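You operate a simulated robot arm through the tools that you are given. There is no shell and no other tool.

You are at the controls of a simulated robot arm. One attempt, no reset.

## Task
Drain the tank to 20 cm, then rinse the scum off with the spray bar.
Fine: black and green valve closed, spray bar parked.

Only the result counts: the job must be done as asked and must still hold three seconds after the hand-in. Knocking over, shifting, dropping, spilling or breaking anything else fails it.

## Robot
A 7-joint arm with a two-finger parallel gripper, fixed in place. Base frame: the origin is at the foot of the arm, x ahead of it, y to its left, z up. Readings come in m, degrees, newtons and seconds.
Its first joint turns from -166.0 to 166.0 degrees. Payload 3.43 kg.
The TCP is the grasp point between the finger pads, 0.034 m short of the fingertips. In the tool frame z runs along the fingers and y along their closing line. The gripper opens to 0.128 m. The fingers are 0.024 m wide and 0.012 m thick; the gripper's body (0.048 by 0.13 m) begins 0.096 m behind the TCP.
Orientation is that of the tool frame in the base frame, as [roll, pitch, yaw] about the fixed x, y, z axes, in that order (R = Rz(yaw) Ry(pitch) Rx(roll)). With the fingers straight down and closing along the base's y, the tool's x points along the base's -x, its y along +y and its z along -z.

## Interface
- The arm moves only by the tool drive_tool. Its argument "commands" is a list of rows, each a list of 7 numbers: the turn, a rotation vector about the tool's x, y, z in units of 8 degrees (1.0 is 8 degrees), then the shift along the tool's x, y, z in units of 50 mm (1.0 is 50 mm), then the finger opening in m, from 0 to 0.128. In form: [[wx, wy, wz, tx, ty, tz, gripper], ...]. A call has 1 to 20 rows; each row shifts and turns the commanded pose from where the row before left it, along the tool's axes as they then stand. A call with a number of a shift or a turn outside -1 to 1 is refused whole. Rows are played at 5 a second. More than 0.05 m and 8.6 degrees between two rows, or a gripper value outside its range, and nothing of the call is played. A pose out of reach is approached as far as the arm can. The call stops where the force on the tool passes 70 N (or 10 N more than at its start, if that is more) or the arm is blocked; 0.2 s more then pass. The fingers move at their own pace (about 0.153 m/s each) and stop on an object; they squeeze with about 37 N. The grip force told is the motor's: it shows also when the fingers shut on nothing. Time passes only in rows, and 0.2 s behind the last, so rows that do not move let the fingers close. The reply holds the time, the measured pose of the TCP, the force on the tool along the base axes, the opening and the grip force, in the units named above and with some noise, with the torque about the TCP (base axes, N m) and any sound that the robot's microphone picked up.
- Cameras (640 x 400 px; columns grow to the right, rows downward): "scene" is fixed at [0.2222, 0.5005, 1.3883]; the picture's right is [-0.01, -1.00, 0.00], its down [-0.65, 0.00, -0.76] and it looks along [0.76, -0.00, -0.65] (base axes); focal length 214 px, centre (320, 200). "wrist" rides on the gripper at [0.076, -0.011, -0.16] in the tool frame; the picture's right is [0.15, 0.99, 0.00], its down [-0.88, 0.13, -0.46] and it looks along [-0.45, 0.07, 0.89] (tool axes); focal length 234 px, centre (320, 200). There is no depth. A picture from a camera that has moved, and an enlarged one, comes with that camera's place and axes in the base frame and with its lens. The place of the scene camera against the robot may be out by one fixed shift of up to 0.012 m in any direction.
- camera(camera): a new picture of that camera. It takes no simulated time.
- inspect(camera, box): a new picture of the part [left, top, right, bottom] of that camera's present view, enlarged. It takes no simulated time.
- close_job(): hands the job in; it is judged then, once.

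Places have to be worked out from the pictures, the camera data and where the tool is seen. Open the gripper and draw the arm clear of the work before you hand the job in, unless the task says otherwise.

The tools are called after "Request:" by a JSON object that holds its "fn" and its "kwargs". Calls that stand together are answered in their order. drive_tool: Moves the arm, as the interface text tells. Its arguments: {"type":"object","properties":{"commands":{"type":"array"}},"required":["commands"]} The other tools are called the same way: camera (camera) takes a picture; inspect (camera, box) takes an enlarged picture of a part of a camera's view; close_job () hands the job in.

At the start:

```text
time_s: 0.0
tool_pos: [0.6, 0.27, 1.2152]
tool_rot: [179.9, -0.1, 180.0]
contact_force: [-0.5, -0.6, 0.0]
wrist_torque: [0.04, 0.03, -0.01]
finger_gap: 0.1281
grasp_force: 0.1
```

scene: 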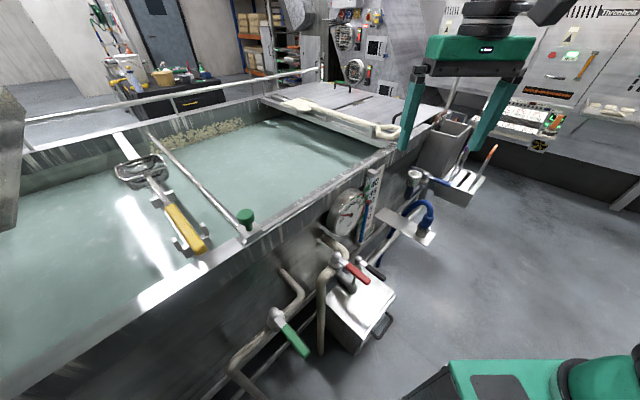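
wrist: 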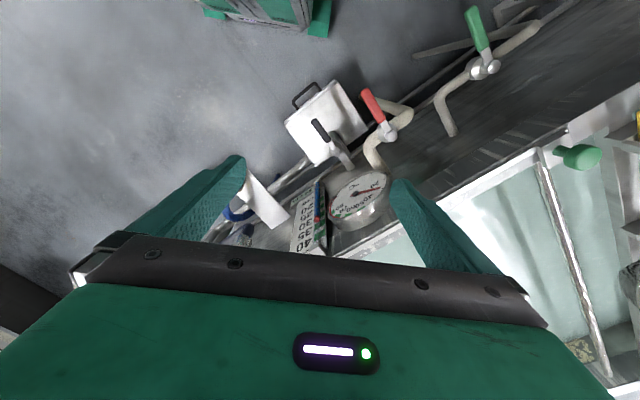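

The first pictures show a tank with several valves (red, green, black), a level gauge and a spray bar. I'll enlarge the parts of the scene to understand it before moving.

Request:
{"fn": "inspect", "kwargs": {"camera": "scene", "box": [240, 150, 440, 370]}}

Request:
{"fn": "inspect", "kwargs": {"camera": "scene", "box": [320, 150, 420, 250]}}

Request:
{"fn": "inspect", "kwargs": {"camera": "scene", "box": [100, 60, 300, 280]}}

Request:
{"fn": "inspect", "kwargs": {"camera": "wrist", "box": [220, 60, 540, 260]}}

Request:
{"fn": "inspect", "kwargs": {"camera": "scene", "box": [380, 100, 540, 260]}}

Request:
{"fn": "inspect", "kwargs": {"camera": "scene", "box": [300, 0, 460, 110]}}

```text
1.82 times, centred on (340, 260) of scene
camera zoom: at [0.2222, 0.5005, 1.3883], right [-0.01, -1.0, 0.0], down [-0.65, 0.0, -0.76], along [0.76, 0.0, -0.65], focal length 390 px, centre (284, 91)
```

zoom: 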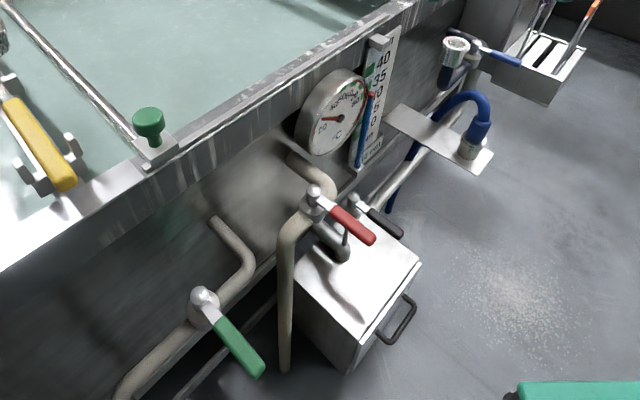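

```text
4.00 times, centred on (370, 200) of scene
camera zoom: at [0.2222, 0.5005, 1.3883], right [-0.01, -1.0, 0.0], down [-0.65, 0.0, -0.76], along [0.76, 0.0, -0.65], focal length 858 px, centre (120, 200)
```

zoom: 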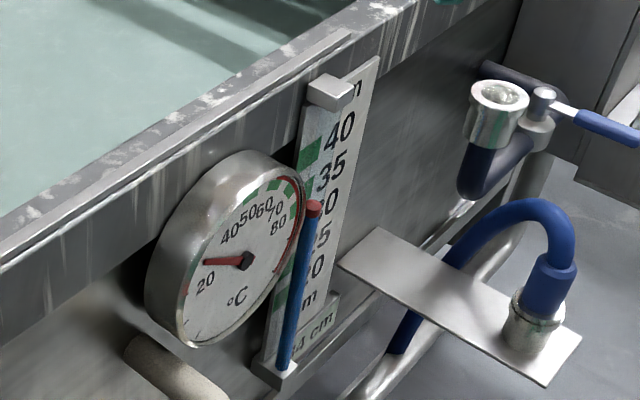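

```text
1.82 times, centred on (200, 170) of scene
camera zoom: at [0.2222, 0.5005, 1.3883], right [-0.01, -1.0, 0.0], down [-0.65, 0.0, -0.76], along [0.76, 0.0, -0.65], focal length 390 px, centre (538, 254)
```

zoom: 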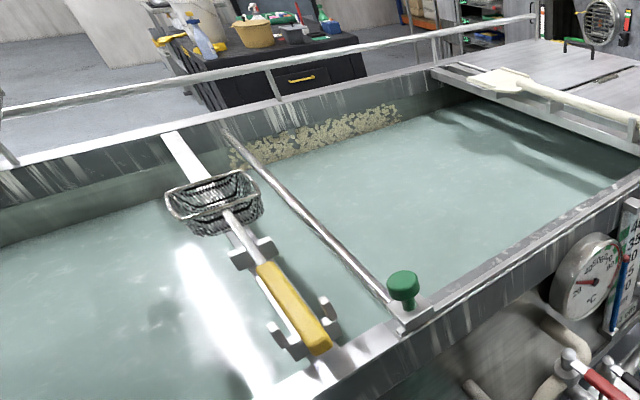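

```text
2.00 times, centred on (380, 160) of wrist
camera zoom: at [0.5251, 0.2575, 1.3761], right [-0.15, 0.99, 0.0], down [0.88, 0.13, 0.45], along [0.45, 0.07, -0.89], focal length 468 px, centre (200, 280)
```

zoom: 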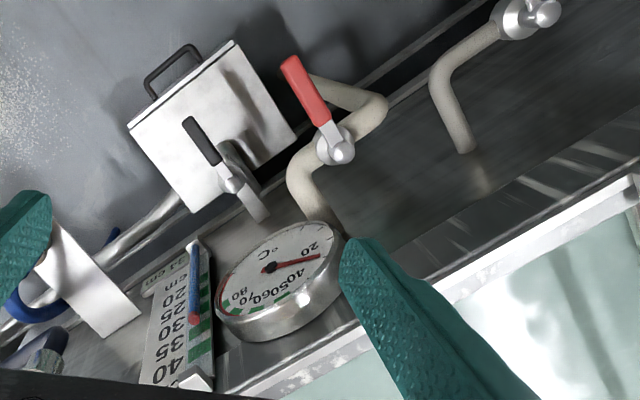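

```text
2.50 times, centred on (460, 180) of scene
camera zoom: at [0.2222, 0.5005, 1.3883], right [-0.01, -1.0, 0.0], down [-0.65, 0.0, -0.76], along [0.76, 0.0, -0.65], focal length 536 px, centre (-30, 250)
```

zoom: 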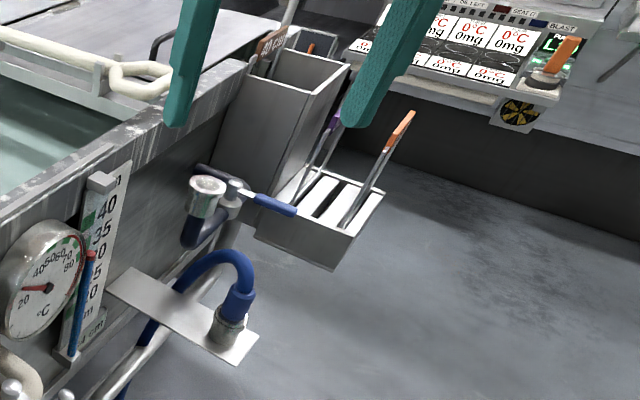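

```text
3.64 times, centred on (380, 55) of scene
camera zoom: at [0.2222, 0.5005, 1.3883], right [-0.01, -1.0, 0.0], down [-0.65, 0.0, -0.76], along [0.76, 0.0, -0.65], focal length 780 px, centre (102, 727)
```

zoom: 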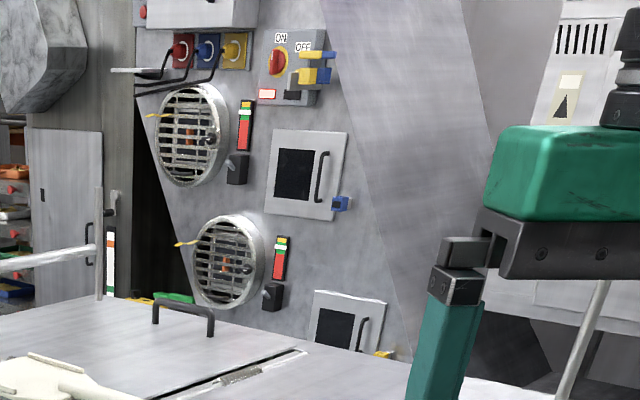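

My triangulation puts the tank front running diagonally at about -45° to base x. The green valve is near (0.45, 0.61, 0.80), red near (0.61, 0.45, 0.78), black near (0.72, 0.34, 0.62), and the green knob near (0.57, 0.67, 1.03). I'll yaw the tool +45° while backing off and up a little, so the wrist camera faces the wall.

Request:
{"fn": "drive_tool", "kwargs": {"commands": [[0, 0, -1, 0, 0, 0, 0.128], [0, 0, -1, 0, 0, 0, 0.128], [0, 0, -1, 0, 0, 0, 0.128], [0, 0, -1, 0, 0, 0, 0.128], [0, 0, -1, 0, 0, 0, 0.128], [0, 0, -0.625, 0, 0, 0, 0.128]]}}

```text
time_s: 1.4
tool_pos: [0.5859, 0.2694, 1.2249]
tool_rot: [180.0, 0.6, -134.9]
contact_force: [0.1, -1.4, 0.0]
wrist_torque: [0.01, 0.0, 0.0]
finger_gap: 0.1278
grasp_force: 0.0
```

The yaw is about 45° now. I'll take a wrist picture from here.

Request:
{"fn": "camera", "kwargs": {"camera": "wrist"}}

Request:
{"fn": "camera", "kwargs": {"camera": "scene"}}

```text
taken
camera wrist: at [0.5395, 0.2059, 1.3854], right [-0.8, 0.59, 0.0], down [0.53, 0.71, 0.46], along [0.28, 0.37, -0.89], focal length 234 px, centre (320, 200)
```

wrist: 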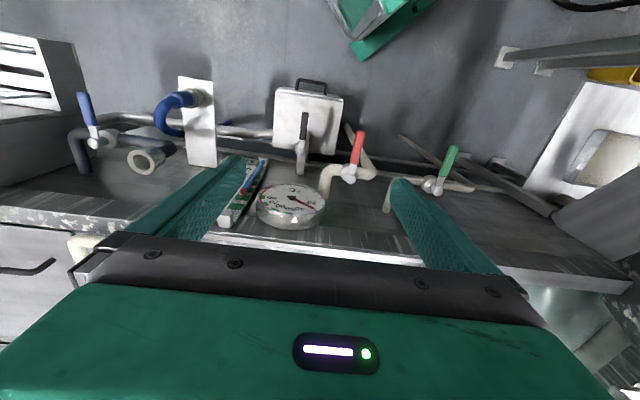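

```text
taken
```

scene: 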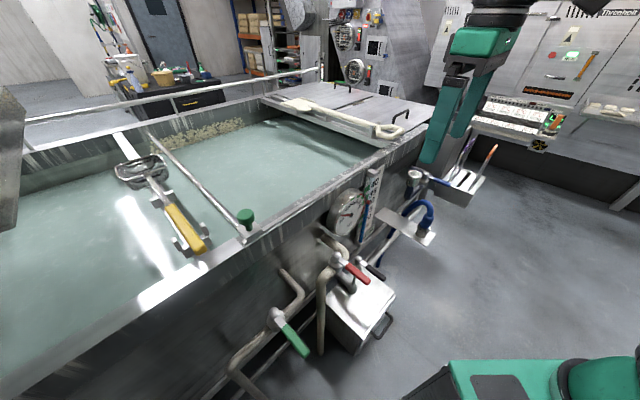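

The view is inverted because the image's down points forward and up. I'll slide along the wall toward the gauge, lower a bit and tilt the tool forward about 30°, to read the gauge and valves more frontally.

Request:
{"fn": "drive_tool", "kwargs": {"commands": [[0, 0, 0, 0, -1, 0, 0.128], [0, 0, 0, 0, -1, 0, 0.128], [0, 0, 0, 0, -0.5, 0.5, 0.128], [0, 0, 0, 0, 0, 1, 0.128], [0, -1, 0, 0, 0, 0, 0.128], [0, -1, 0, 0, 0, 0, 0.128], [0, -1, 0, 0, 0, 0, 0.128], [0, -0.75, 0, 0, 0, 0, 0.128]]}}

Request:
{"fn": "camera", "kwargs": {"camera": "wrist"}}

```text
time_s: 3.2
tool_pos: [0.6749, 0.1829, 1.1479]
tool_rot: [-179.7, 30.6, -134.8]
contact_force: [0.6, 0.3, 0.0]
wrist_torque: [0.0, 0.01, -0.02]
finger_gap: 0.1278
grasp_force: 0.0
```

```text
taken
camera wrist: at [0.5789, 0.0704, 1.2475], right [-0.79, 0.61, -0.08], down [0.28, 0.47, 0.84], along [0.55, 0.64, -0.54], focal length 234 px, centre (320, 200)
```

wrist: 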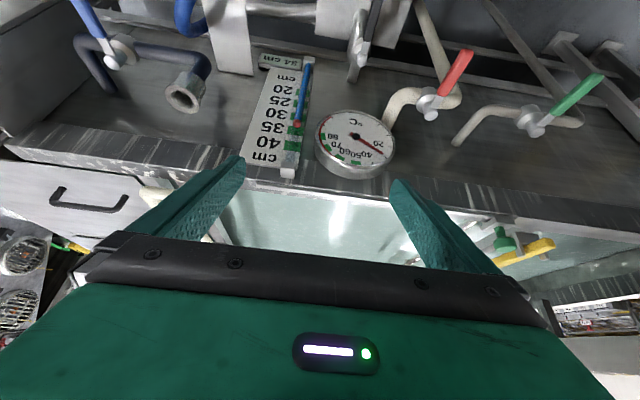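

Request:
{"fn": "inspect", "kwargs": {"camera": "wrist", "box": [230, 40, 340, 190]}}

Request:
{"fn": "inspect", "kwargs": {"camera": "wrist", "box": [320, 0, 640, 200]}}

Request:
{"fn": "inspect", "kwargs": {"camera": "wrist", "box": [40, 0, 280, 150]}}

Request:
{"fn": "inspect", "kwargs": {"camera": "wrist", "box": [400, 160, 640, 310]}}

```text
2.67 times, centred on (285, 115) of wrist
camera zoom: at [0.5789, 0.0704, 1.2475], right [-0.79, 0.61, -0.08], down [0.28, 0.47, 0.84], along [0.55, 0.64, -0.54], focal length 624 px, centre (413, 427)
```

zoom: 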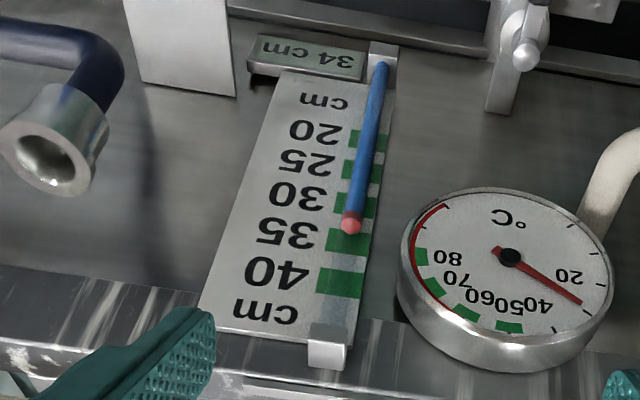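

```text
2.00 times, centred on (480, 100) of wrist
camera zoom: at [0.5789, 0.0704, 1.2475], right [-0.79, 0.61, -0.08], down [0.28, 0.47, 0.84], along [0.55, 0.64, -0.54], focal length 468 px, centre (0, 400)
```

zoom: 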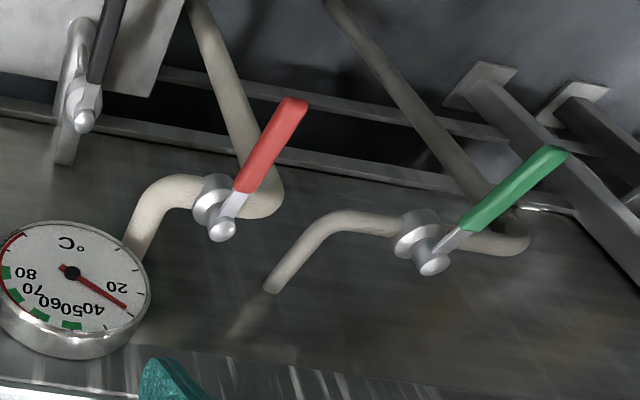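

```text
2.67 times, centred on (160, 75) of wrist
camera zoom: at [0.5789, 0.0704, 1.2475], right [-0.79, 0.61, -0.08], down [0.28, 0.47, 0.84], along [0.55, 0.64, -0.54], focal length 624 px, centre (747, 533)
```

zoom: 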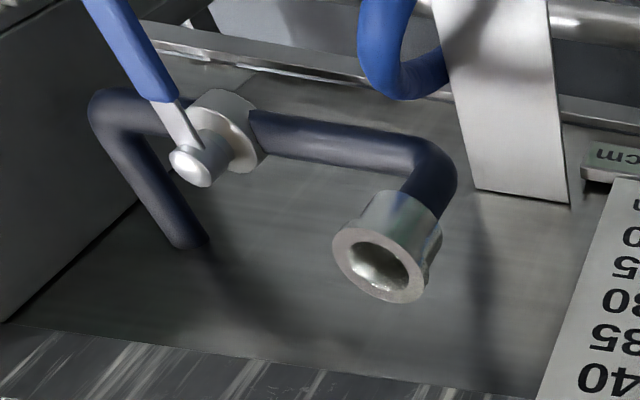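

```text
2.67 times, centred on (520, 235) of wrist
camera zoom: at [0.5789, 0.0704, 1.2475], right [-0.79, 0.61, -0.08], down [0.28, 0.47, 0.84], along [0.55, 0.64, -0.54], focal length 624 px, centre (-213, 107)
```

zoom: 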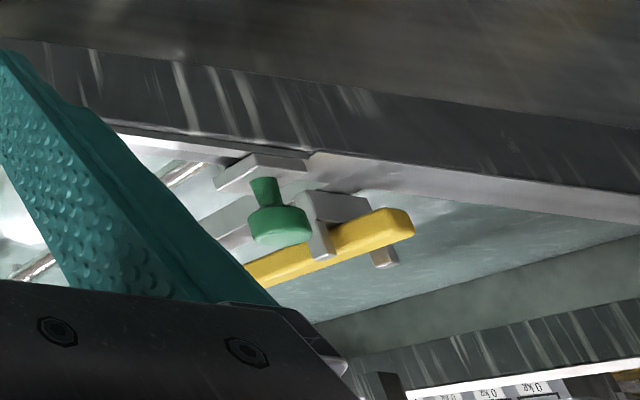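

The digital plate and the gauge both read 34 cm, and the red and green handles stand across their pipes, so they look closed. I'll lower and reduce the tilt to look at the black valve and its outlet properly.

Request:
{"fn": "drive_tool", "kwargs": {"commands": [[0, 1, 0, 0, 0, 0, 0.128], [0, 1, 0, 0, 0, 0, 0.128], [0, 0, 0, 0.24, 0, 0.97, 0.128], [0, 0, 0, 0.24, 0, 0.97, 0.128], [0, 0, 0, 0.24, 0, 0.97, 0.128], [0, 0, 0, 0.24, 0, 0.97, 0.128]]}}

Request:
{"fn": "camera", "kwargs": {"camera": "wrist"}}

Request:
{"fn": "camera", "kwargs": {"camera": "scene"}}

```text
time_s: 4.6
tool_pos: [0.6747, 0.1811, 0.9482]
tool_rot: [-179.8, 14.6, -134.8]
contact_force: [0.1, 0.2, 0.4]
wrist_torque: [-0.01, -0.04, 0.02]
finger_gap: 0.128
grasp_force: 0.0
```

```text
taken
camera wrist: at [0.6027, 0.093, 1.0853], right [-0.8, 0.6, -0.04], down [0.43, 0.62, 0.66], along [0.42, 0.51, -0.75], focal length 234 px, centre (320, 200)
```

wrist: 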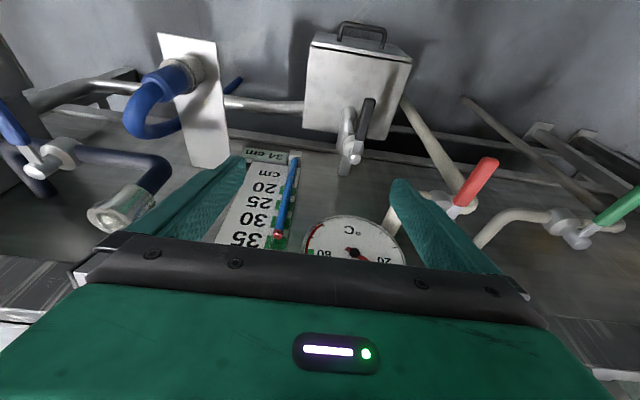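

```text
taken
```

scene: 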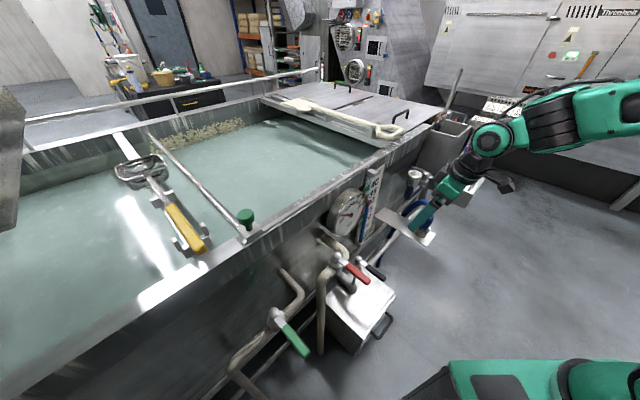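

Request:
{"fn": "inspect", "kwargs": {"camera": "wrist", "box": [290, 10, 430, 190]}}

Request:
{"fn": "inspect", "kwargs": {"camera": "wrist", "box": [220, 130, 420, 280]}}

```text
2.22 times, centred on (360, 100) of wrist
camera zoom: at [0.6027, 0.093, 1.0853], right [-0.8, 0.6, -0.04], down [0.43, 0.62, 0.66], along [0.42, 0.51, -0.75], focal length 520 px, centre (231, 422)
```

zoom: 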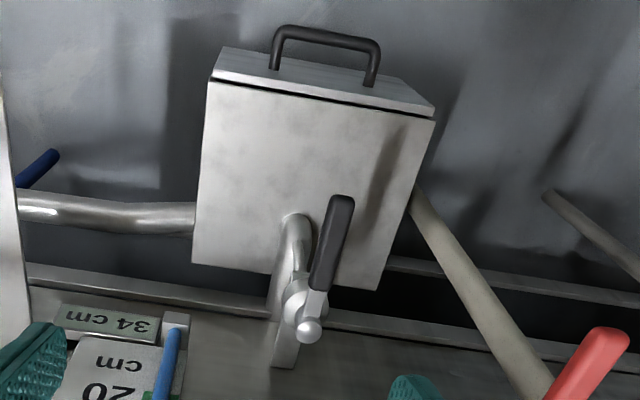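

```text
2.67 times, centred on (320, 205) of wrist
camera zoom: at [0.6027, 0.093, 1.0853], right [-0.8, 0.6, -0.04], down [0.43, 0.62, 0.66], along [0.42, 0.51, -0.75], focal length 624 px, centre (320, 187)
```

zoom: 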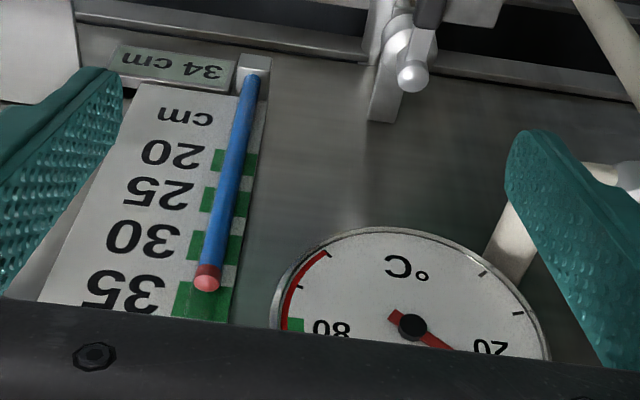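

I'll zoom the scene on the black valve and its spout, since I need to know which handle direction is closed and how it is plumbed.

Request:
{"fn": "inspect", "kwargs": {"camera": "scene", "box": [310, 240, 410, 340]}}

Request:
{"fn": "inspect", "kwargs": {"camera": "scene", "box": [320, 245, 390, 295]}}

Request:
{"fn": "inspect", "kwargs": {"camera": "scene", "box": [120, 110, 280, 270]}}

Request:
{"fn": "inspect", "kwargs": {"camera": "scene", "box": [0, 60, 320, 260]}}

```text
4.00 times, centred on (360, 290) of scene
camera zoom: at [0.2222, 0.5005, 1.3883], right [-0.01, -1.0, 0.0], down [-0.65, 0.0, -0.76], along [0.76, 0.0, -0.65], focal length 858 px, centre (160, -160)
```

zoom: 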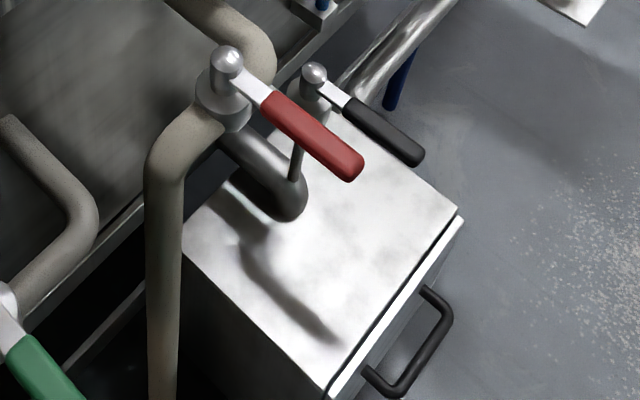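

```text
8.00 times, centred on (355, 270) of scene
camera zoom: at [0.2222, 0.5005, 1.3883], right [-0.01, -1.0, 0.0], down [-0.65, 0.0, -0.76], along [0.76, 0.0, -0.65], focal length 1716 px, centre (40, -360)
```

zoom: 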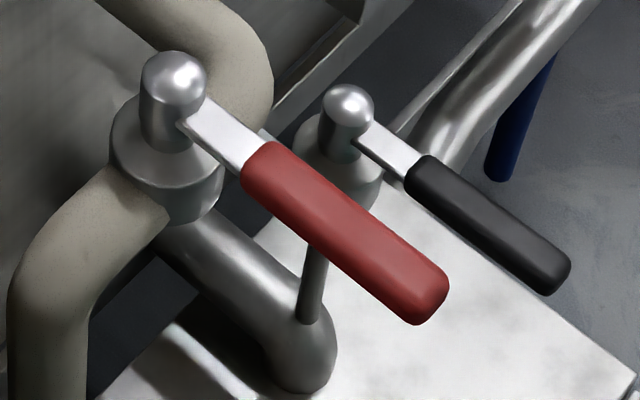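

```text
2.50 times, centred on (200, 190) of scene
camera zoom: at [0.2222, 0.5005, 1.3883], right [-0.01, -1.0, 0.0], down [-0.65, 0.0, -0.76], along [0.76, 0.0, -0.65], focal length 536 px, centre (620, 225)
```

zoom: 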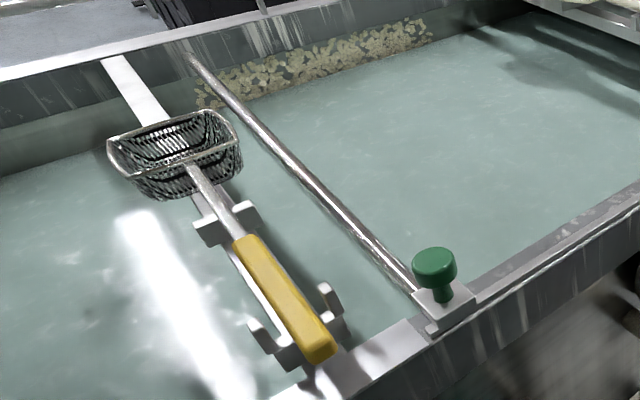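

```text
2.00 times, centred on (160, 160) of scene
camera zoom: at [0.2222, 0.5005, 1.3883], right [-0.01, -1.0, 0.0], down [-0.65, 0.0, -0.76], along [0.76, 0.0, -0.65], focal length 429 px, centre (640, 280)
```

zoom: 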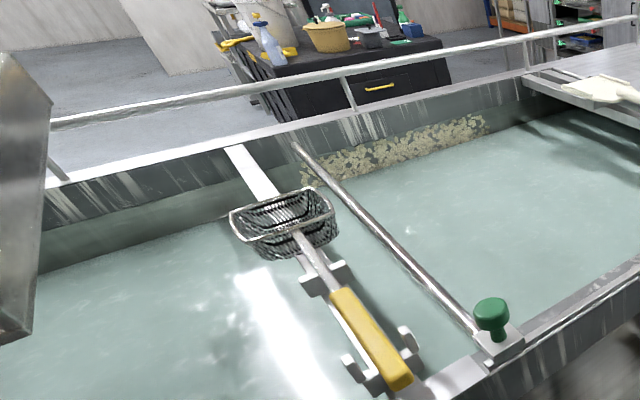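

The black valve sits on a stem above an outward drain pipe that elbows into the box, and its handle points outward like the others. Next I'll look at the spray bar knob, so I'll rise and slide left along the wall.

Request:
{"fn": "drive_tool", "kwargs": {"commands": [[0, 0, 0, -0.25, 0, -0.96, 0.128], [0, 0, 0, -0.25, 0, -0.96, 0.128], [0, 0, 0, -0.25, 0, -0.96, 0.128], [0, 0, 0, -0.25, 0, -0.96, 0.128], [0, 0, 0, -0.25, 0, -0.96, 0.128], [0, 0, 0, -0.25, 0, -0.96, 0.128], [0, 0, 0, -0.25, 0, -0.96, 0.128], [0, 0, 0, 0, 1, 0, 0.128], [0, 0, 0, 0, 1, 0, 0.128], [0, 0, 0, 0, 1, 0, 0.128], [0, 0, 0, 0, 1, 0, 0.128], [0, 0, 0, 0, 1, 0, 0.128], [0, 0, 0, 0, 1, 0, 0.128], [0, 0, 0, 0, 1, 0, 0.128], [0, 0, 0, 0, 1, 0, 0.128]]}}

Request:
{"fn": "camera", "kwargs": {"camera": "wrist"}}

```text
time_s: 7.8
tool_pos: [0.3709, 0.4741, 1.2903]
tool_rot: [-179.9, 14.4, -132.5]
contact_force: [5.3, 0.4, -0.5]
wrist_torque: [0.0, 0.65, 0.1]
finger_gap: 0.1279
grasp_force: 0.0
```

```text
taken
camera wrist: at [0.3025, 0.3833, 1.4266], right [-0.82, 0.57, -0.04], down [0.4, 0.63, 0.66], along [0.4, 0.53, -0.75], focal length 234 px, centre (320, 200)
```

wrist: 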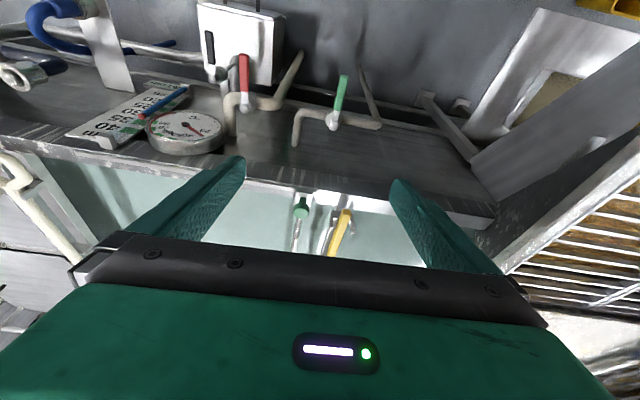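

The force reads 5.3 N with a small yaw deviation, so I'll play an idle row to see whether that is transient, and look at the scene.

Request:
{"fn": "drive_tool", "kwargs": {"commands": [[0, 0, 0, 0, 0, 0, 0.128], [0, 0, 0, 0, 0, 0, 0.128]]}}

Request:
{"fn": "camera", "kwargs": {"camera": "scene"}}

Request:
{"fn": "inspect", "kwargs": {"camera": "wrist", "box": [240, 170, 420, 270]}}

```text
time_s: 8.4
tool_pos: [0.3956, 0.468, 1.2899]
tool_rot: [-179.8, 14.5, -135.1]
contact_force: [-0.1, -0.3, -0.2]
wrist_torque: [0.01, 0.03, 0.0]
finger_gap: 0.1279
grasp_force: 0.0
```

```text
taken
```

scene: 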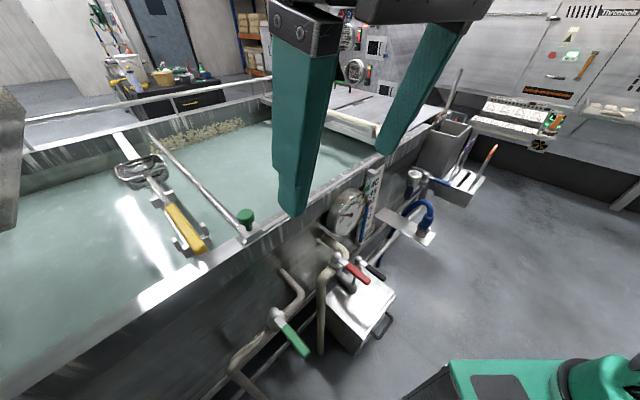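

```text
3.56 times, centred on (330, 220) of wrist
camera zoom: at [0.3223, 0.3798, 1.4266], right [-0.8, 0.6, -0.04], down [0.43, 0.62, 0.66], along [0.42, 0.51, -0.75], focal length 833 px, centre (284, 129)
```

zoom: 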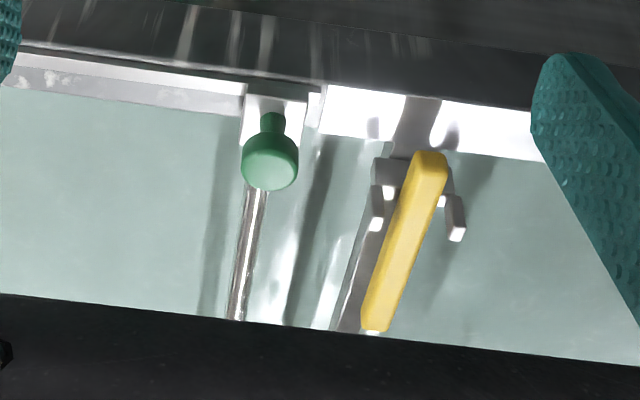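

That was transient. I'll tilt forward another 24° and raise a bit, so the bar, the scum and the far wall come into the clear part of the wrist view.

Request:
{"fn": "drive_tool", "kwargs": {"commands": [[0, -1, 0, -0.25, 0, -0.96, 0.128], [0, -1, 0, 0, 0, -0.8, 0.128], [0, -1, 0, 0, 0, 0, 0.128], [0, 0, 0, 0, 0, 0, 0.128]]}}

Request:
{"fn": "camera", "kwargs": {"camera": "wrist"}}

```text
time_s: 9.4
tool_pos: [0.3832, 0.4564, 1.3786]
tool_rot: [-179.9, 38.6, -134.9]
contact_force: [1.1, 0.7, -0.3]
wrist_torque: [0.0, 0.07, 0.06]
finger_gap: 0.1276
grasp_force: 0.1
```

```text
taken
camera wrist: at [0.28, 0.336, 1.4573], right [-0.78, 0.62, -0.09], down [0.19, 0.38, 0.9], along [0.6, 0.69, -0.42], focal length 234 px, centre (320, 200)
```

wrist: 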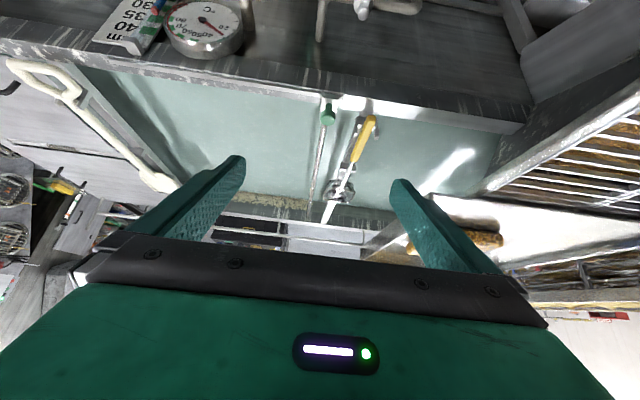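

Request:
{"fn": "inspect", "kwargs": {"camera": "wrist", "box": [220, 90, 420, 240]}}

Request:
{"fn": "inspect", "kwargs": {"camera": "wrist", "box": [0, 0, 320, 150]}}

Request:
{"fn": "inspect", "kwargs": {"camera": "wrist", "box": [290, 90, 390, 150]}}

Request:
{"fn": "inspect", "kwargs": {"camera": "scene", "box": [210, 190, 280, 260]}}

Request:
{"fn": "inspect", "kwargs": {"camera": "scene", "box": [120, 90, 280, 190]}}

```text
2.67 times, centred on (320, 165) of wrist
camera zoom: at [0.28, 0.336, 1.4573], right [-0.78, 0.62, -0.09], down [0.19, 0.38, 0.9], along [0.6, 0.69, -0.42], focal length 624 px, centre (320, 293)
```

zoom: 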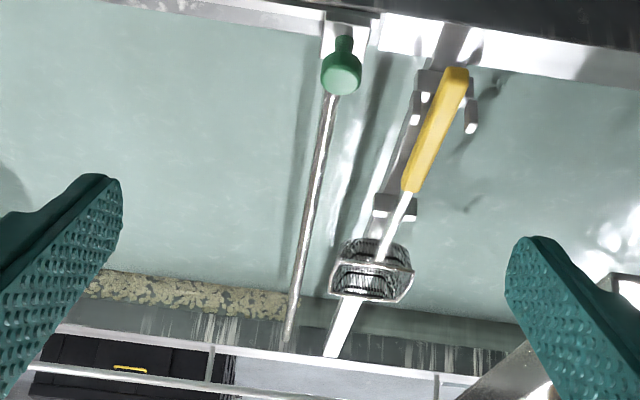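

```text
2.00 times, centred on (160, 75) of wrist
camera zoom: at [0.28, 0.336, 1.4573], right [-0.78, 0.62, -0.09], down [0.19, 0.38, 0.9], along [0.6, 0.69, -0.42], focal length 468 px, centre (640, 450)
```

zoom: 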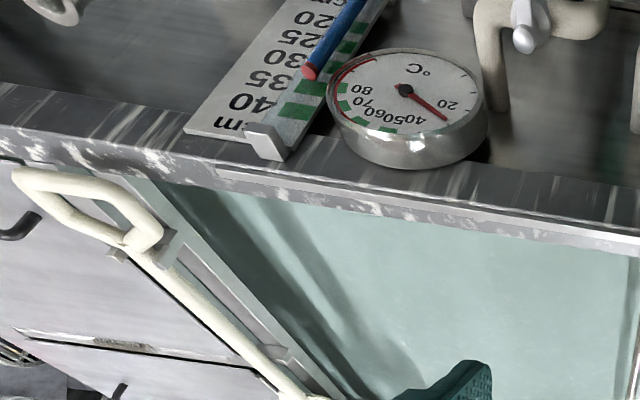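

```text
6.40 times, centred on (340, 120) of wrist
camera zoom: at [0.28, 0.336, 1.4573], right [-0.78, 0.62, -0.09], down [0.19, 0.38, 0.9], along [0.6, 0.69, -0.42], focal length 1499 px, centre (192, 712)
```

zoom: 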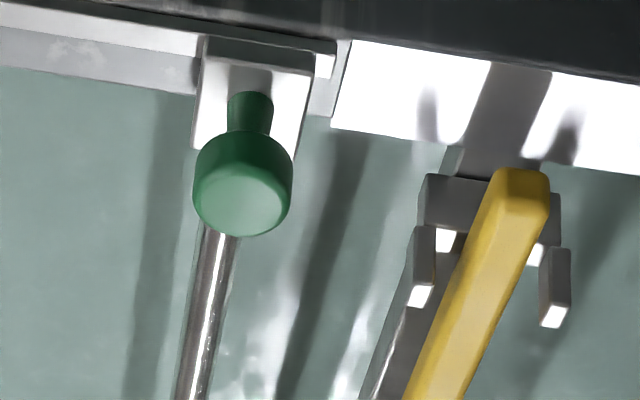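

```text
5.71 times, centred on (245, 225) of scene
camera zoom: at [0.2222, 0.5005, 1.3883], right [-0.01, -1.0, 0.0], down [-0.65, 0.0, -0.76], along [0.76, 0.0, -0.65], focal length 1226 px, centre (749, 57)
```

zoom: 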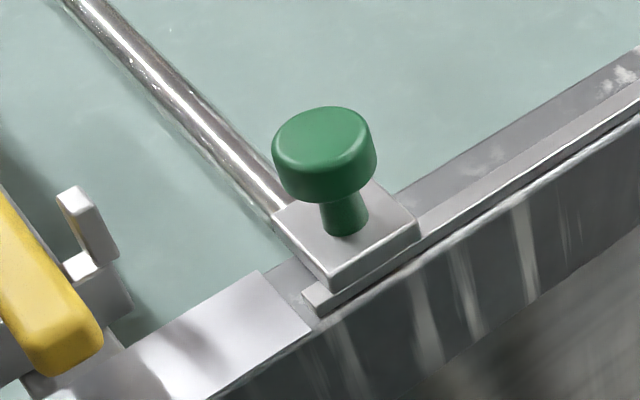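

```text
4.00 times, centred on (200, 140) of scene
camera zoom: at [0.2222, 0.5005, 1.3883], right [-0.01, -1.0, 0.0], down [-0.65, 0.0, -0.76], along [0.76, 0.0, -0.65], focal length 858 px, centre (800, 440)
```

zoom: 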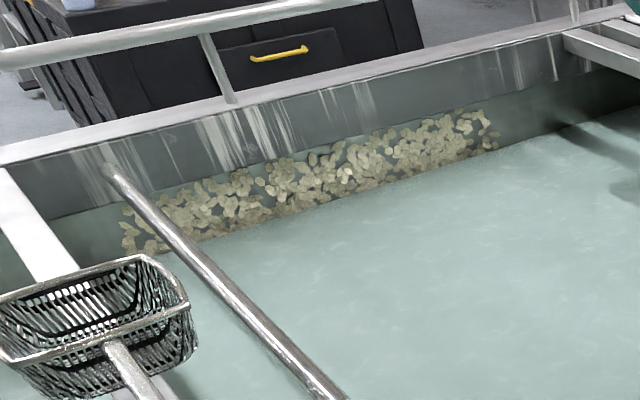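

The carriage rides on a rail on the front rim, its park spot is the left end, and the rail ends near the gauge, so the bar slides right along the scum. I'll check that the digital level is readable from the scene camera, and look once more at the valve handles.

Request:
{"fn": "inspect", "kwargs": {"camera": "scene", "box": [345, 220, 385, 250]}}

Request:
{"fn": "inspect", "kwargs": {"camera": "scene", "box": [325, 160, 395, 250]}}

Request:
{"fn": "inspect", "kwargs": {"camera": "scene", "box": [210, 260, 330, 380]}}

```text
13.33 times, centred on (365, 235) of scene
camera zoom: at [0.2222, 0.5005, 1.3883], right [-0.01, -1.0, 0.0], down [-0.65, 0.0, -0.76], along [0.76, 0.0, -0.65], focal length 2860 px, centre (-280, -267)
```

zoom: 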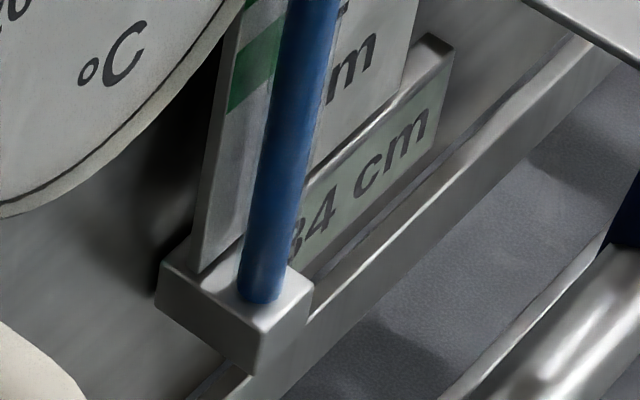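

```text
4.44 times, centred on (360, 205) of scene
camera zoom: at [0.2222, 0.5005, 1.3883], right [-0.01, -1.0, 0.0], down [-0.65, 0.0, -0.76], along [0.76, 0.0, -0.65], focal length 953 px, centre (142, 178)
```

zoom: 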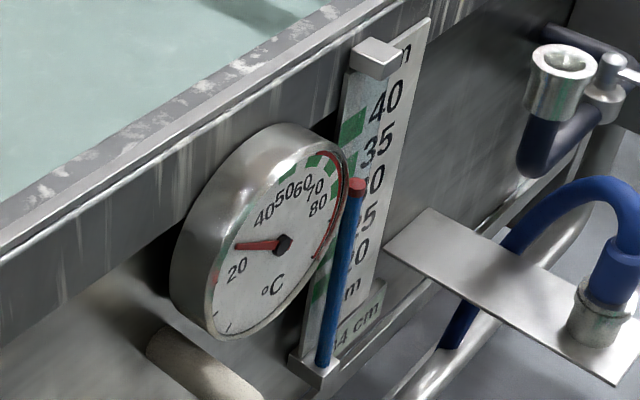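

```text
3.33 times, centred on (270, 320) of scene
camera zoom: at [0.2222, 0.5005, 1.3883], right [-0.01, -1.0, 0.0], down [-0.65, 0.0, -0.76], along [0.76, 0.0, -0.65], focal length 715 px, centre (487, -200)
```

zoom: 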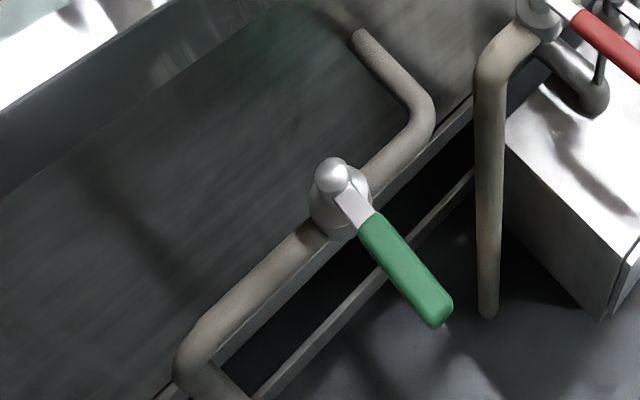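

The "34 cm" display is readable from the scene camera. By triangulation the black handle pivots at about (0.716, 0.340, 0.64) and its tip is at (0.633, 0.256, 0.63). I'll close the fingers into a poker at about 30° tilt, slide right, and descend partway beside the handle.

Request:
{"fn": "drive_tool", "kwargs": {"commands": [[0, 1, 0, 0, -0.7, 0, 0.06], [0, 0, 0, 0, -1, 0, 0], [0, 0, 0, 0, -1, 0, 0], [0, 0, 0, 0, -1, 0, 0], [0, 0, 0, 0, -1, 0, 0], [0, 0, 0, 0, -1, 0, 0], [0, 0, 0, 0.509, 0, 0.861, 0], [0, 0, 0, 0.509, 0, 0.861, 0], [0, 0, 0, 0.509, 0, 0.861, 0], [0, 0, 0, 0.509, 0, 0.861, 0], [0, 0, 0, 0.509, 0, 0.861, 0], [0, 0, 0, 0.509, 0, 0.861, 0], [0, 0, 0, 0.509, 0, 0.861, 0], [0, 0, 0, 0.509, 0, 0.861, 0], [0, 0, 0, 0, 0, 0, 0], [0, 0, 0, 0, 0, 0, 0]]}}

Request:
{"fn": "camera", "kwargs": {"camera": "wrist"}}

Request:
{"fn": "camera", "kwargs": {"camera": "scene"}}

```text
time_s: 12.8
tool_pos: [0.5857, 0.2501, 0.9825]
tool_rot: [-179.7, 30.6, -134.9]
contact_force: [0.6, 0.7, -1.0]
wrist_torque: [-0.01, 0.01, 0.03]
finger_gap: 0.0
grasp_force: 33.1
```

```text
taken
camera wrist: at [0.4895, 0.1379, 1.083], right [-0.79, 0.61, -0.08], down [0.28, 0.47, 0.84], along [0.55, 0.64, -0.54], focal length 234 px, centre (320, 200)
```

wrist: 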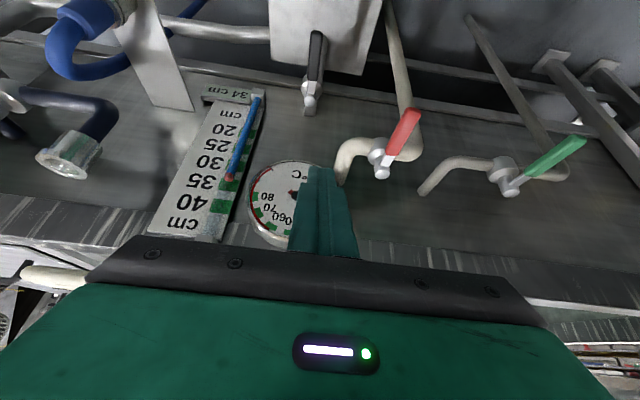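

```text
taken
```

scene: 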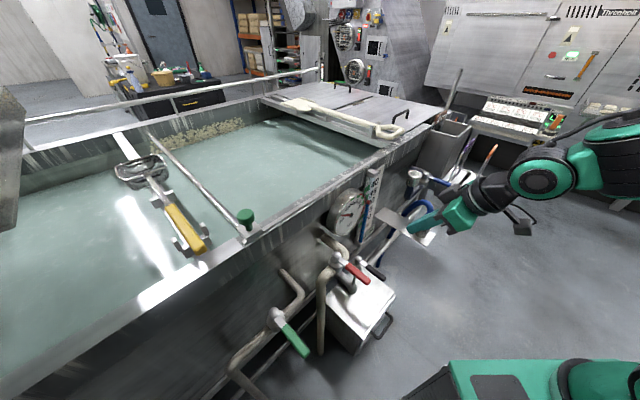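

The gauge and black valve are both clearly visible from here, and the level is still 34 cm. I'll zoom to refine the handle position against the fingers.

Request:
{"fn": "inspect", "kwargs": {"camera": "wrist", "box": [260, 10, 460, 210]}}

Request:
{"fn": "inspect", "kwargs": {"camera": "scene", "box": [320, 180, 480, 300]}}

```text
2.00 times, centred on (360, 110) of wrist
camera zoom: at [0.4895, 0.1379, 1.083], right [-0.79, 0.61, -0.08], down [0.28, 0.47, 0.84], along [0.55, 0.64, -0.54], focal length 468 px, centre (240, 380)
```

zoom: 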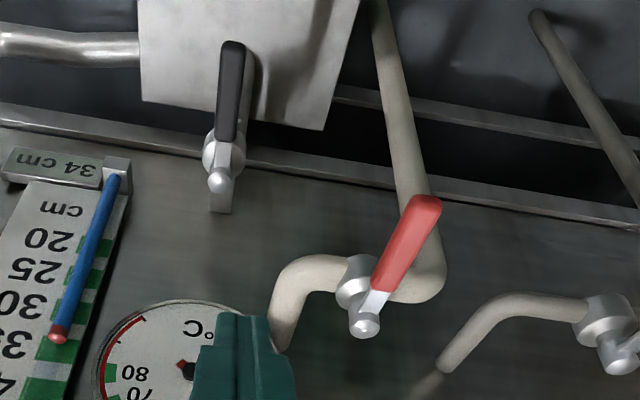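

```text
3.33 times, centred on (400, 240) of scene
camera zoom: at [0.2222, 0.5005, 1.3883], right [-0.01, -1.0, 0.0], down [-0.65, 0.0, -0.76], along [0.76, 0.0, -0.65], focal length 715 px, centre (53, 67)
```

zoom: 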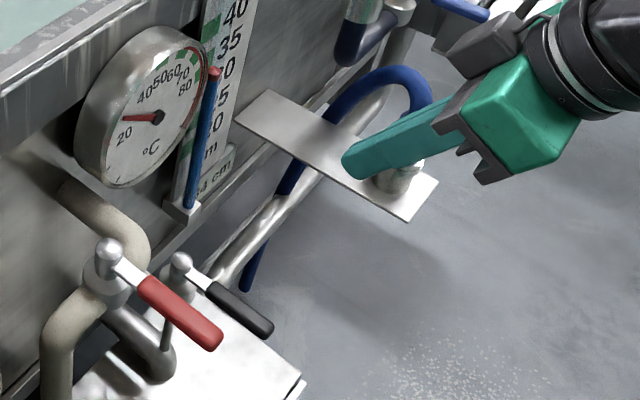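

I'll descend beside the handle to z of about 0.635 and slide forward, so the closed fingers sit just left of the black handle. I'll check that before any push.

Request:
{"fn": "drive_tool", "kwargs": {"commands": [[0, 0, 0, 0.509, 0.2, 0.861, 0], [0, 0, 0, 0.509, 0, 0.861, 0], [0, 0, 0, 0.509, 0, 0.861, 0], [0, 0, 0, 0.509, 0, 0.861, 0], [0, 0, 0, 0.509, 0, 0.861, 0], [0, 0, 0, 0.509, 0, 0.861, 0], [0, 0, 0, 0.484, 0, 0.818, 0], [0, 0, 0, 0, 0, 0, 0]]}}

Request:
{"fn": "camera", "kwargs": {"camera": "wrist"}}

Request:
{"fn": "inspect", "kwargs": {"camera": "scene", "box": [300, 160, 460, 320]}}

```text
refused: row 1 steps farther than a row can; nothing moved
```

```text
taken
camera wrist: at [0.4895, 0.1379, 1.083], right [-0.79, 0.61, -0.08], down [0.28, 0.47, 0.84], along [0.55, 0.64, -0.54], focal length 234 px, centre (320, 200)
```

wrist: 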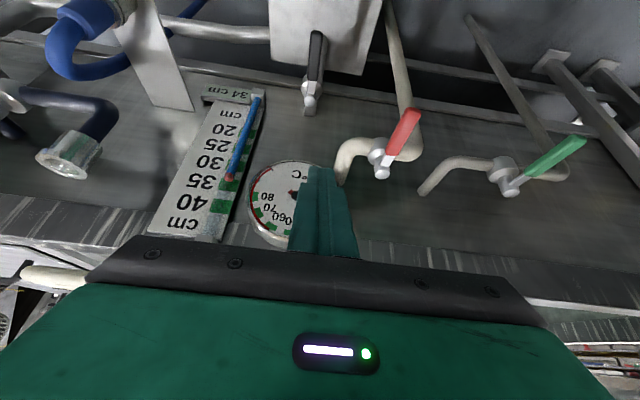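

```text
2.50 times, centred on (380, 240) of scene
camera zoom: at [0.2222, 0.5005, 1.3883], right [-0.01, -1.0, 0.0], down [-0.65, 0.0, -0.76], along [0.76, 0.0, -0.65], focal length 536 px, centre (170, 100)
```

zoom: 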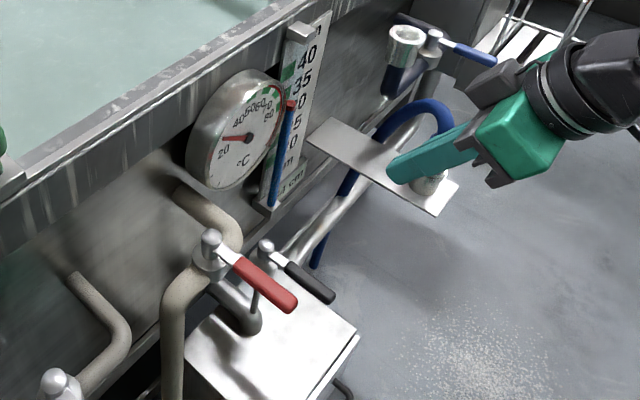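

The combined step was over 50 mm, so the call was refused and nothing moved. I'll repeat it with the sideways offset in its own row.

Request:
{"fn": "drive_tool", "kwargs": {"commands": [[0, 0, 0, 0, 0.2, 0, 0], [0, 0, 0, 0.505, 0, 0.855, 0], [0, 0, 0, 0.505, 0, 0.855, 0], [0, 0, 0, 0.505, 0, 0.855, 0], [0, 0, 0, 0.505, 0, 0.855, 0], [0, 0, 0, 0.505, 0, 0.855, 0], [0, 0, 0, 0.505, 0, 0.855, 0], [0, 0, 0, 0.484, 0, 0.818, 0], [0, 0, 0, 0, 0, 0, 0]]}}

Request:
{"fn": "camera", "kwargs": {"camera": "wrist"}}

Request:
{"fn": "inspect", "kwargs": {"camera": "scene", "box": [300, 160, 460, 320]}}

```text
time_s: 14.8
tool_pos: [0.5814, 0.2594, 0.6379]
tool_rot: [-179.7, 30.6, -134.8]
contact_force: [0.0, 0.2, -0.3]
wrist_torque: [0.02, 0.04, 0.0]
finger_gap: 0.0003
grasp_force: 33.0
```

```text
taken
camera wrist: at [0.4871, 0.1476, 0.7376], right [-0.79, 0.61, -0.08], down [0.28, 0.47, 0.84], along [0.55, 0.64, -0.54], focal length 234 px, centre (320, 200)
```

wrist: 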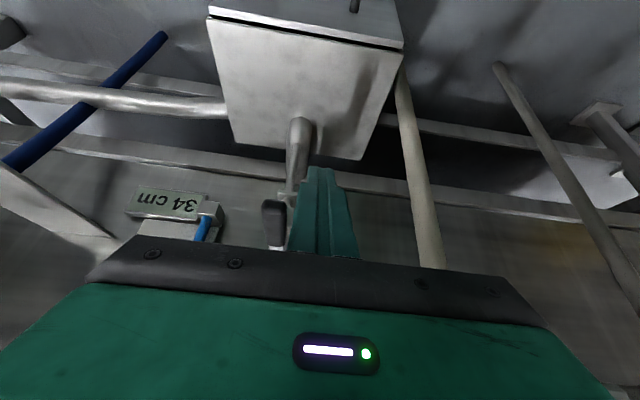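

```text
2.50 times, centred on (380, 240) of scene
camera zoom: at [0.2222, 0.5005, 1.3883], right [-0.01, -1.0, 0.0], down [-0.65, 0.0, -0.76], along [0.76, 0.0, -0.65], focal length 536 px, centre (170, 100)
```

zoom: 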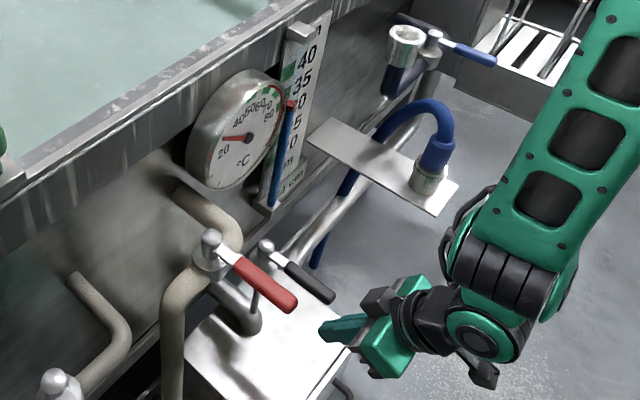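

The wrist camera shows the "34 cm" plate and the black handle just to the left (+a side) of the closed fingers. I'll slide forward about 65 mm alongside the handle.

Request:
{"fn": "drive_tool", "kwargs": {"commands": [[0, 0, 0, -0.43, 0, 0.254, 0], [0, 0, 0, -0.43, 0, 0.254, 0], [0, 0, 0, -0.27, 0, 0.16, 0], [0, 0, 0, 0, 0, 0, 0]]}}

Request:
{"fn": "camera", "kwargs": {"camera": "wrist"}}

Request:
{"fn": "inspect", "kwargs": {"camera": "scene", "box": [320, 220, 440, 320]}}

```text
time_s: 15.8
tool_pos: [0.6248, 0.3062, 0.6368]
tool_rot: [-179.8, 30.6, -134.8]
contact_force: [-0.2, -0.1, 0.1]
wrist_torque: [0.06, 0.0, 0.01]
finger_gap: 0.0
grasp_force: 32.8
```

```text
taken
camera wrist: at [0.5291, 0.1951, 0.7367], right [-0.79, 0.61, -0.08], down [0.28, 0.47, 0.84], along [0.55, 0.64, -0.54], focal length 234 px, centre (320, 200)
```

wrist: 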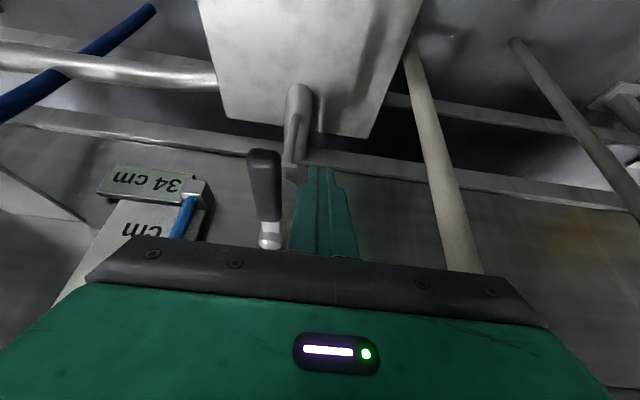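

```text
4.00 times, centred on (380, 270) of scene
camera zoom: at [0.2222, 0.5005, 1.3883], right [-0.01, -1.0, 0.0], down [-0.65, 0.0, -0.76], along [0.76, 0.0, -0.65], focal length 858 px, centre (80, -80)
```

zoom: 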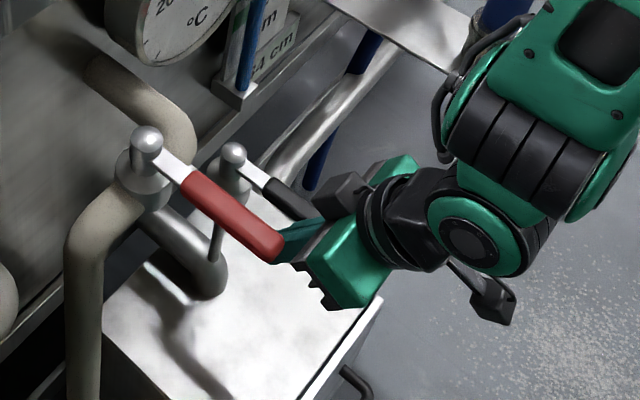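

The fingers are alongside the handle on its left. I'll nudge about 25 mm toward +a and read the force to see whether the handle turns that way.

Request:
{"fn": "drive_tool", "kwargs": {"commands": [[0, 0, 0, 0, -0.25, 0, 0], [0, 0, 0, 0, -0.25, 0, 0], [0, 0, 0, 0, 0, 0, 0]]}}

Request:
{"fn": "camera", "kwargs": {"camera": "wrist"}}

```text
time_s: 16.6
tool_pos: [0.6431, 0.2894, 0.6368]
tool_rot: [-179.7, 30.5, -134.8]
contact_force: [-1.1, -0.5, -0.6]
wrist_torque: [0.0, -0.02, -0.03]
finger_gap: 0.0
grasp_force: 32.6
```

```text
taken
camera wrist: at [0.5475, 0.1763, 0.7369], right [-0.79, 0.61, -0.08], down [0.28, 0.47, 0.84], along [0.55, 0.64, -0.54], focal length 234 px, centre (320, 200)
```

wrist: 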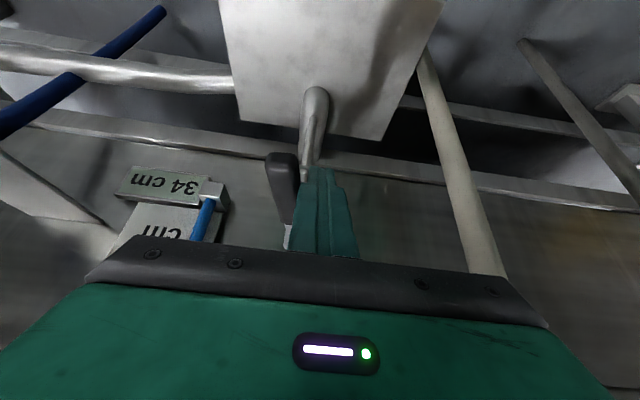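

Little force so far, and contact looks just established. I'll push another 25 mm.

Request:
{"fn": "drive_tool", "kwargs": {"commands": [[0, 0, 0, 0, -0.25, 0, 0], [0, 0, 0, 0, -0.25, 0, 0], [0, 0, 0, 0, 0, 0, 0]]}}

Request:
{"fn": "camera", "kwargs": {"camera": "wrist"}}

```text
time_s: 17.4
tool_pos: [0.6609, 0.269, 0.6379]
tool_rot: [-179.8, 30.5, -134.7]
contact_force: [-0.4, 0.7, -0.2]
wrist_torque: [-0.03, 0.02, -0.02]
finger_gap: 0.0
grasp_force: 33.1
```

```text
taken
camera wrist: at [0.5649, 0.1566, 0.7369], right [-0.79, 0.61, -0.08], down [0.28, 0.47, 0.84], along [0.55, 0.64, -0.54], focal length 234 px, centre (320, 200)
```

wrist: 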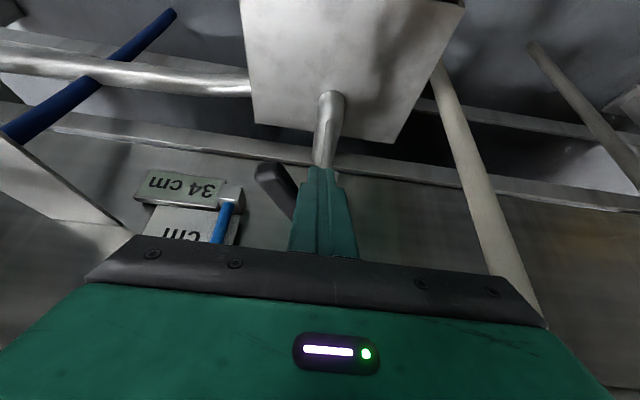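

The black handle is turning toward +a with almost no force. I'll keep following the arc to about 60° and check the level.

Request:
{"fn": "drive_tool", "kwargs": {"commands": [[0, 0, 0, -0.06, -0.36, 0.035, 0], [0, 0, 0, -0.06, -0.36, 0.035, 0], [0, 0, 0, -0.24, -0.39, 0.143, 0], [0, 0, 0, 0, 0, 0, 0]]}}

Request:
{"fn": "camera", "kwargs": {"camera": "wrist"}}

Request:
{"fn": "inspect", "kwargs": {"camera": "scene", "box": [320, 160, 440, 320]}}

```text
time_s: 18.4
tool_pos: [0.7128, 0.2472, 0.6372]
tool_rot: [-179.7, 30.5, -134.9]
contact_force: [-0.1, -1.1, -1.4]
wrist_torque: [-0.04, 0.03, 0.01]
finger_gap: 0.0001
grasp_force: 33.4
```

```text
taken
camera wrist: at [0.6169, 0.1349, 0.7357], right [-0.79, 0.61, -0.08], down [0.28, 0.47, 0.84], along [0.55, 0.64, -0.54], focal length 234 px, centre (320, 200)
```

wrist: 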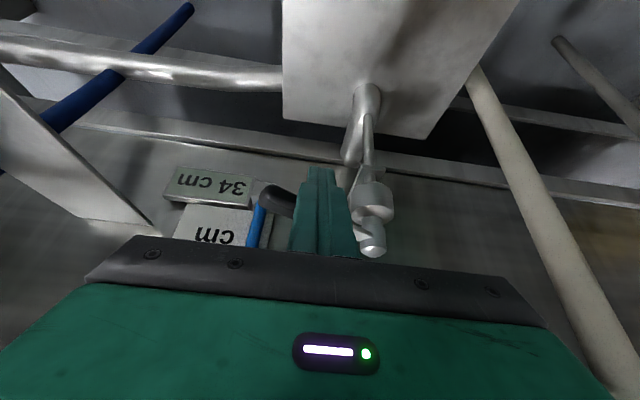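

```text
2.50 times, centred on (380, 240) of scene
camera zoom: at [0.2222, 0.5005, 1.3883], right [-0.01, -1.0, 0.0], down [-0.65, 0.0, -0.76], along [0.76, 0.0, -0.65], focal length 536 px, centre (170, 100)
```

zoom: 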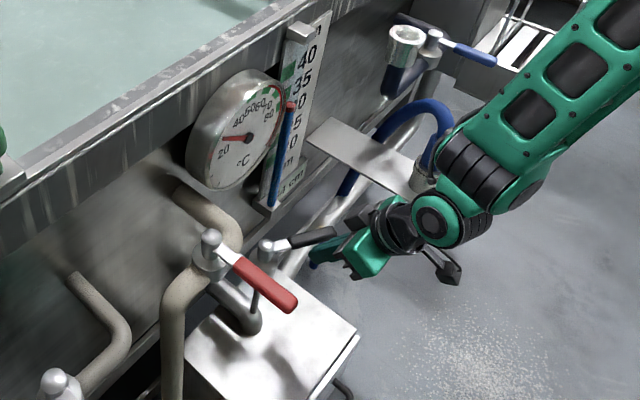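

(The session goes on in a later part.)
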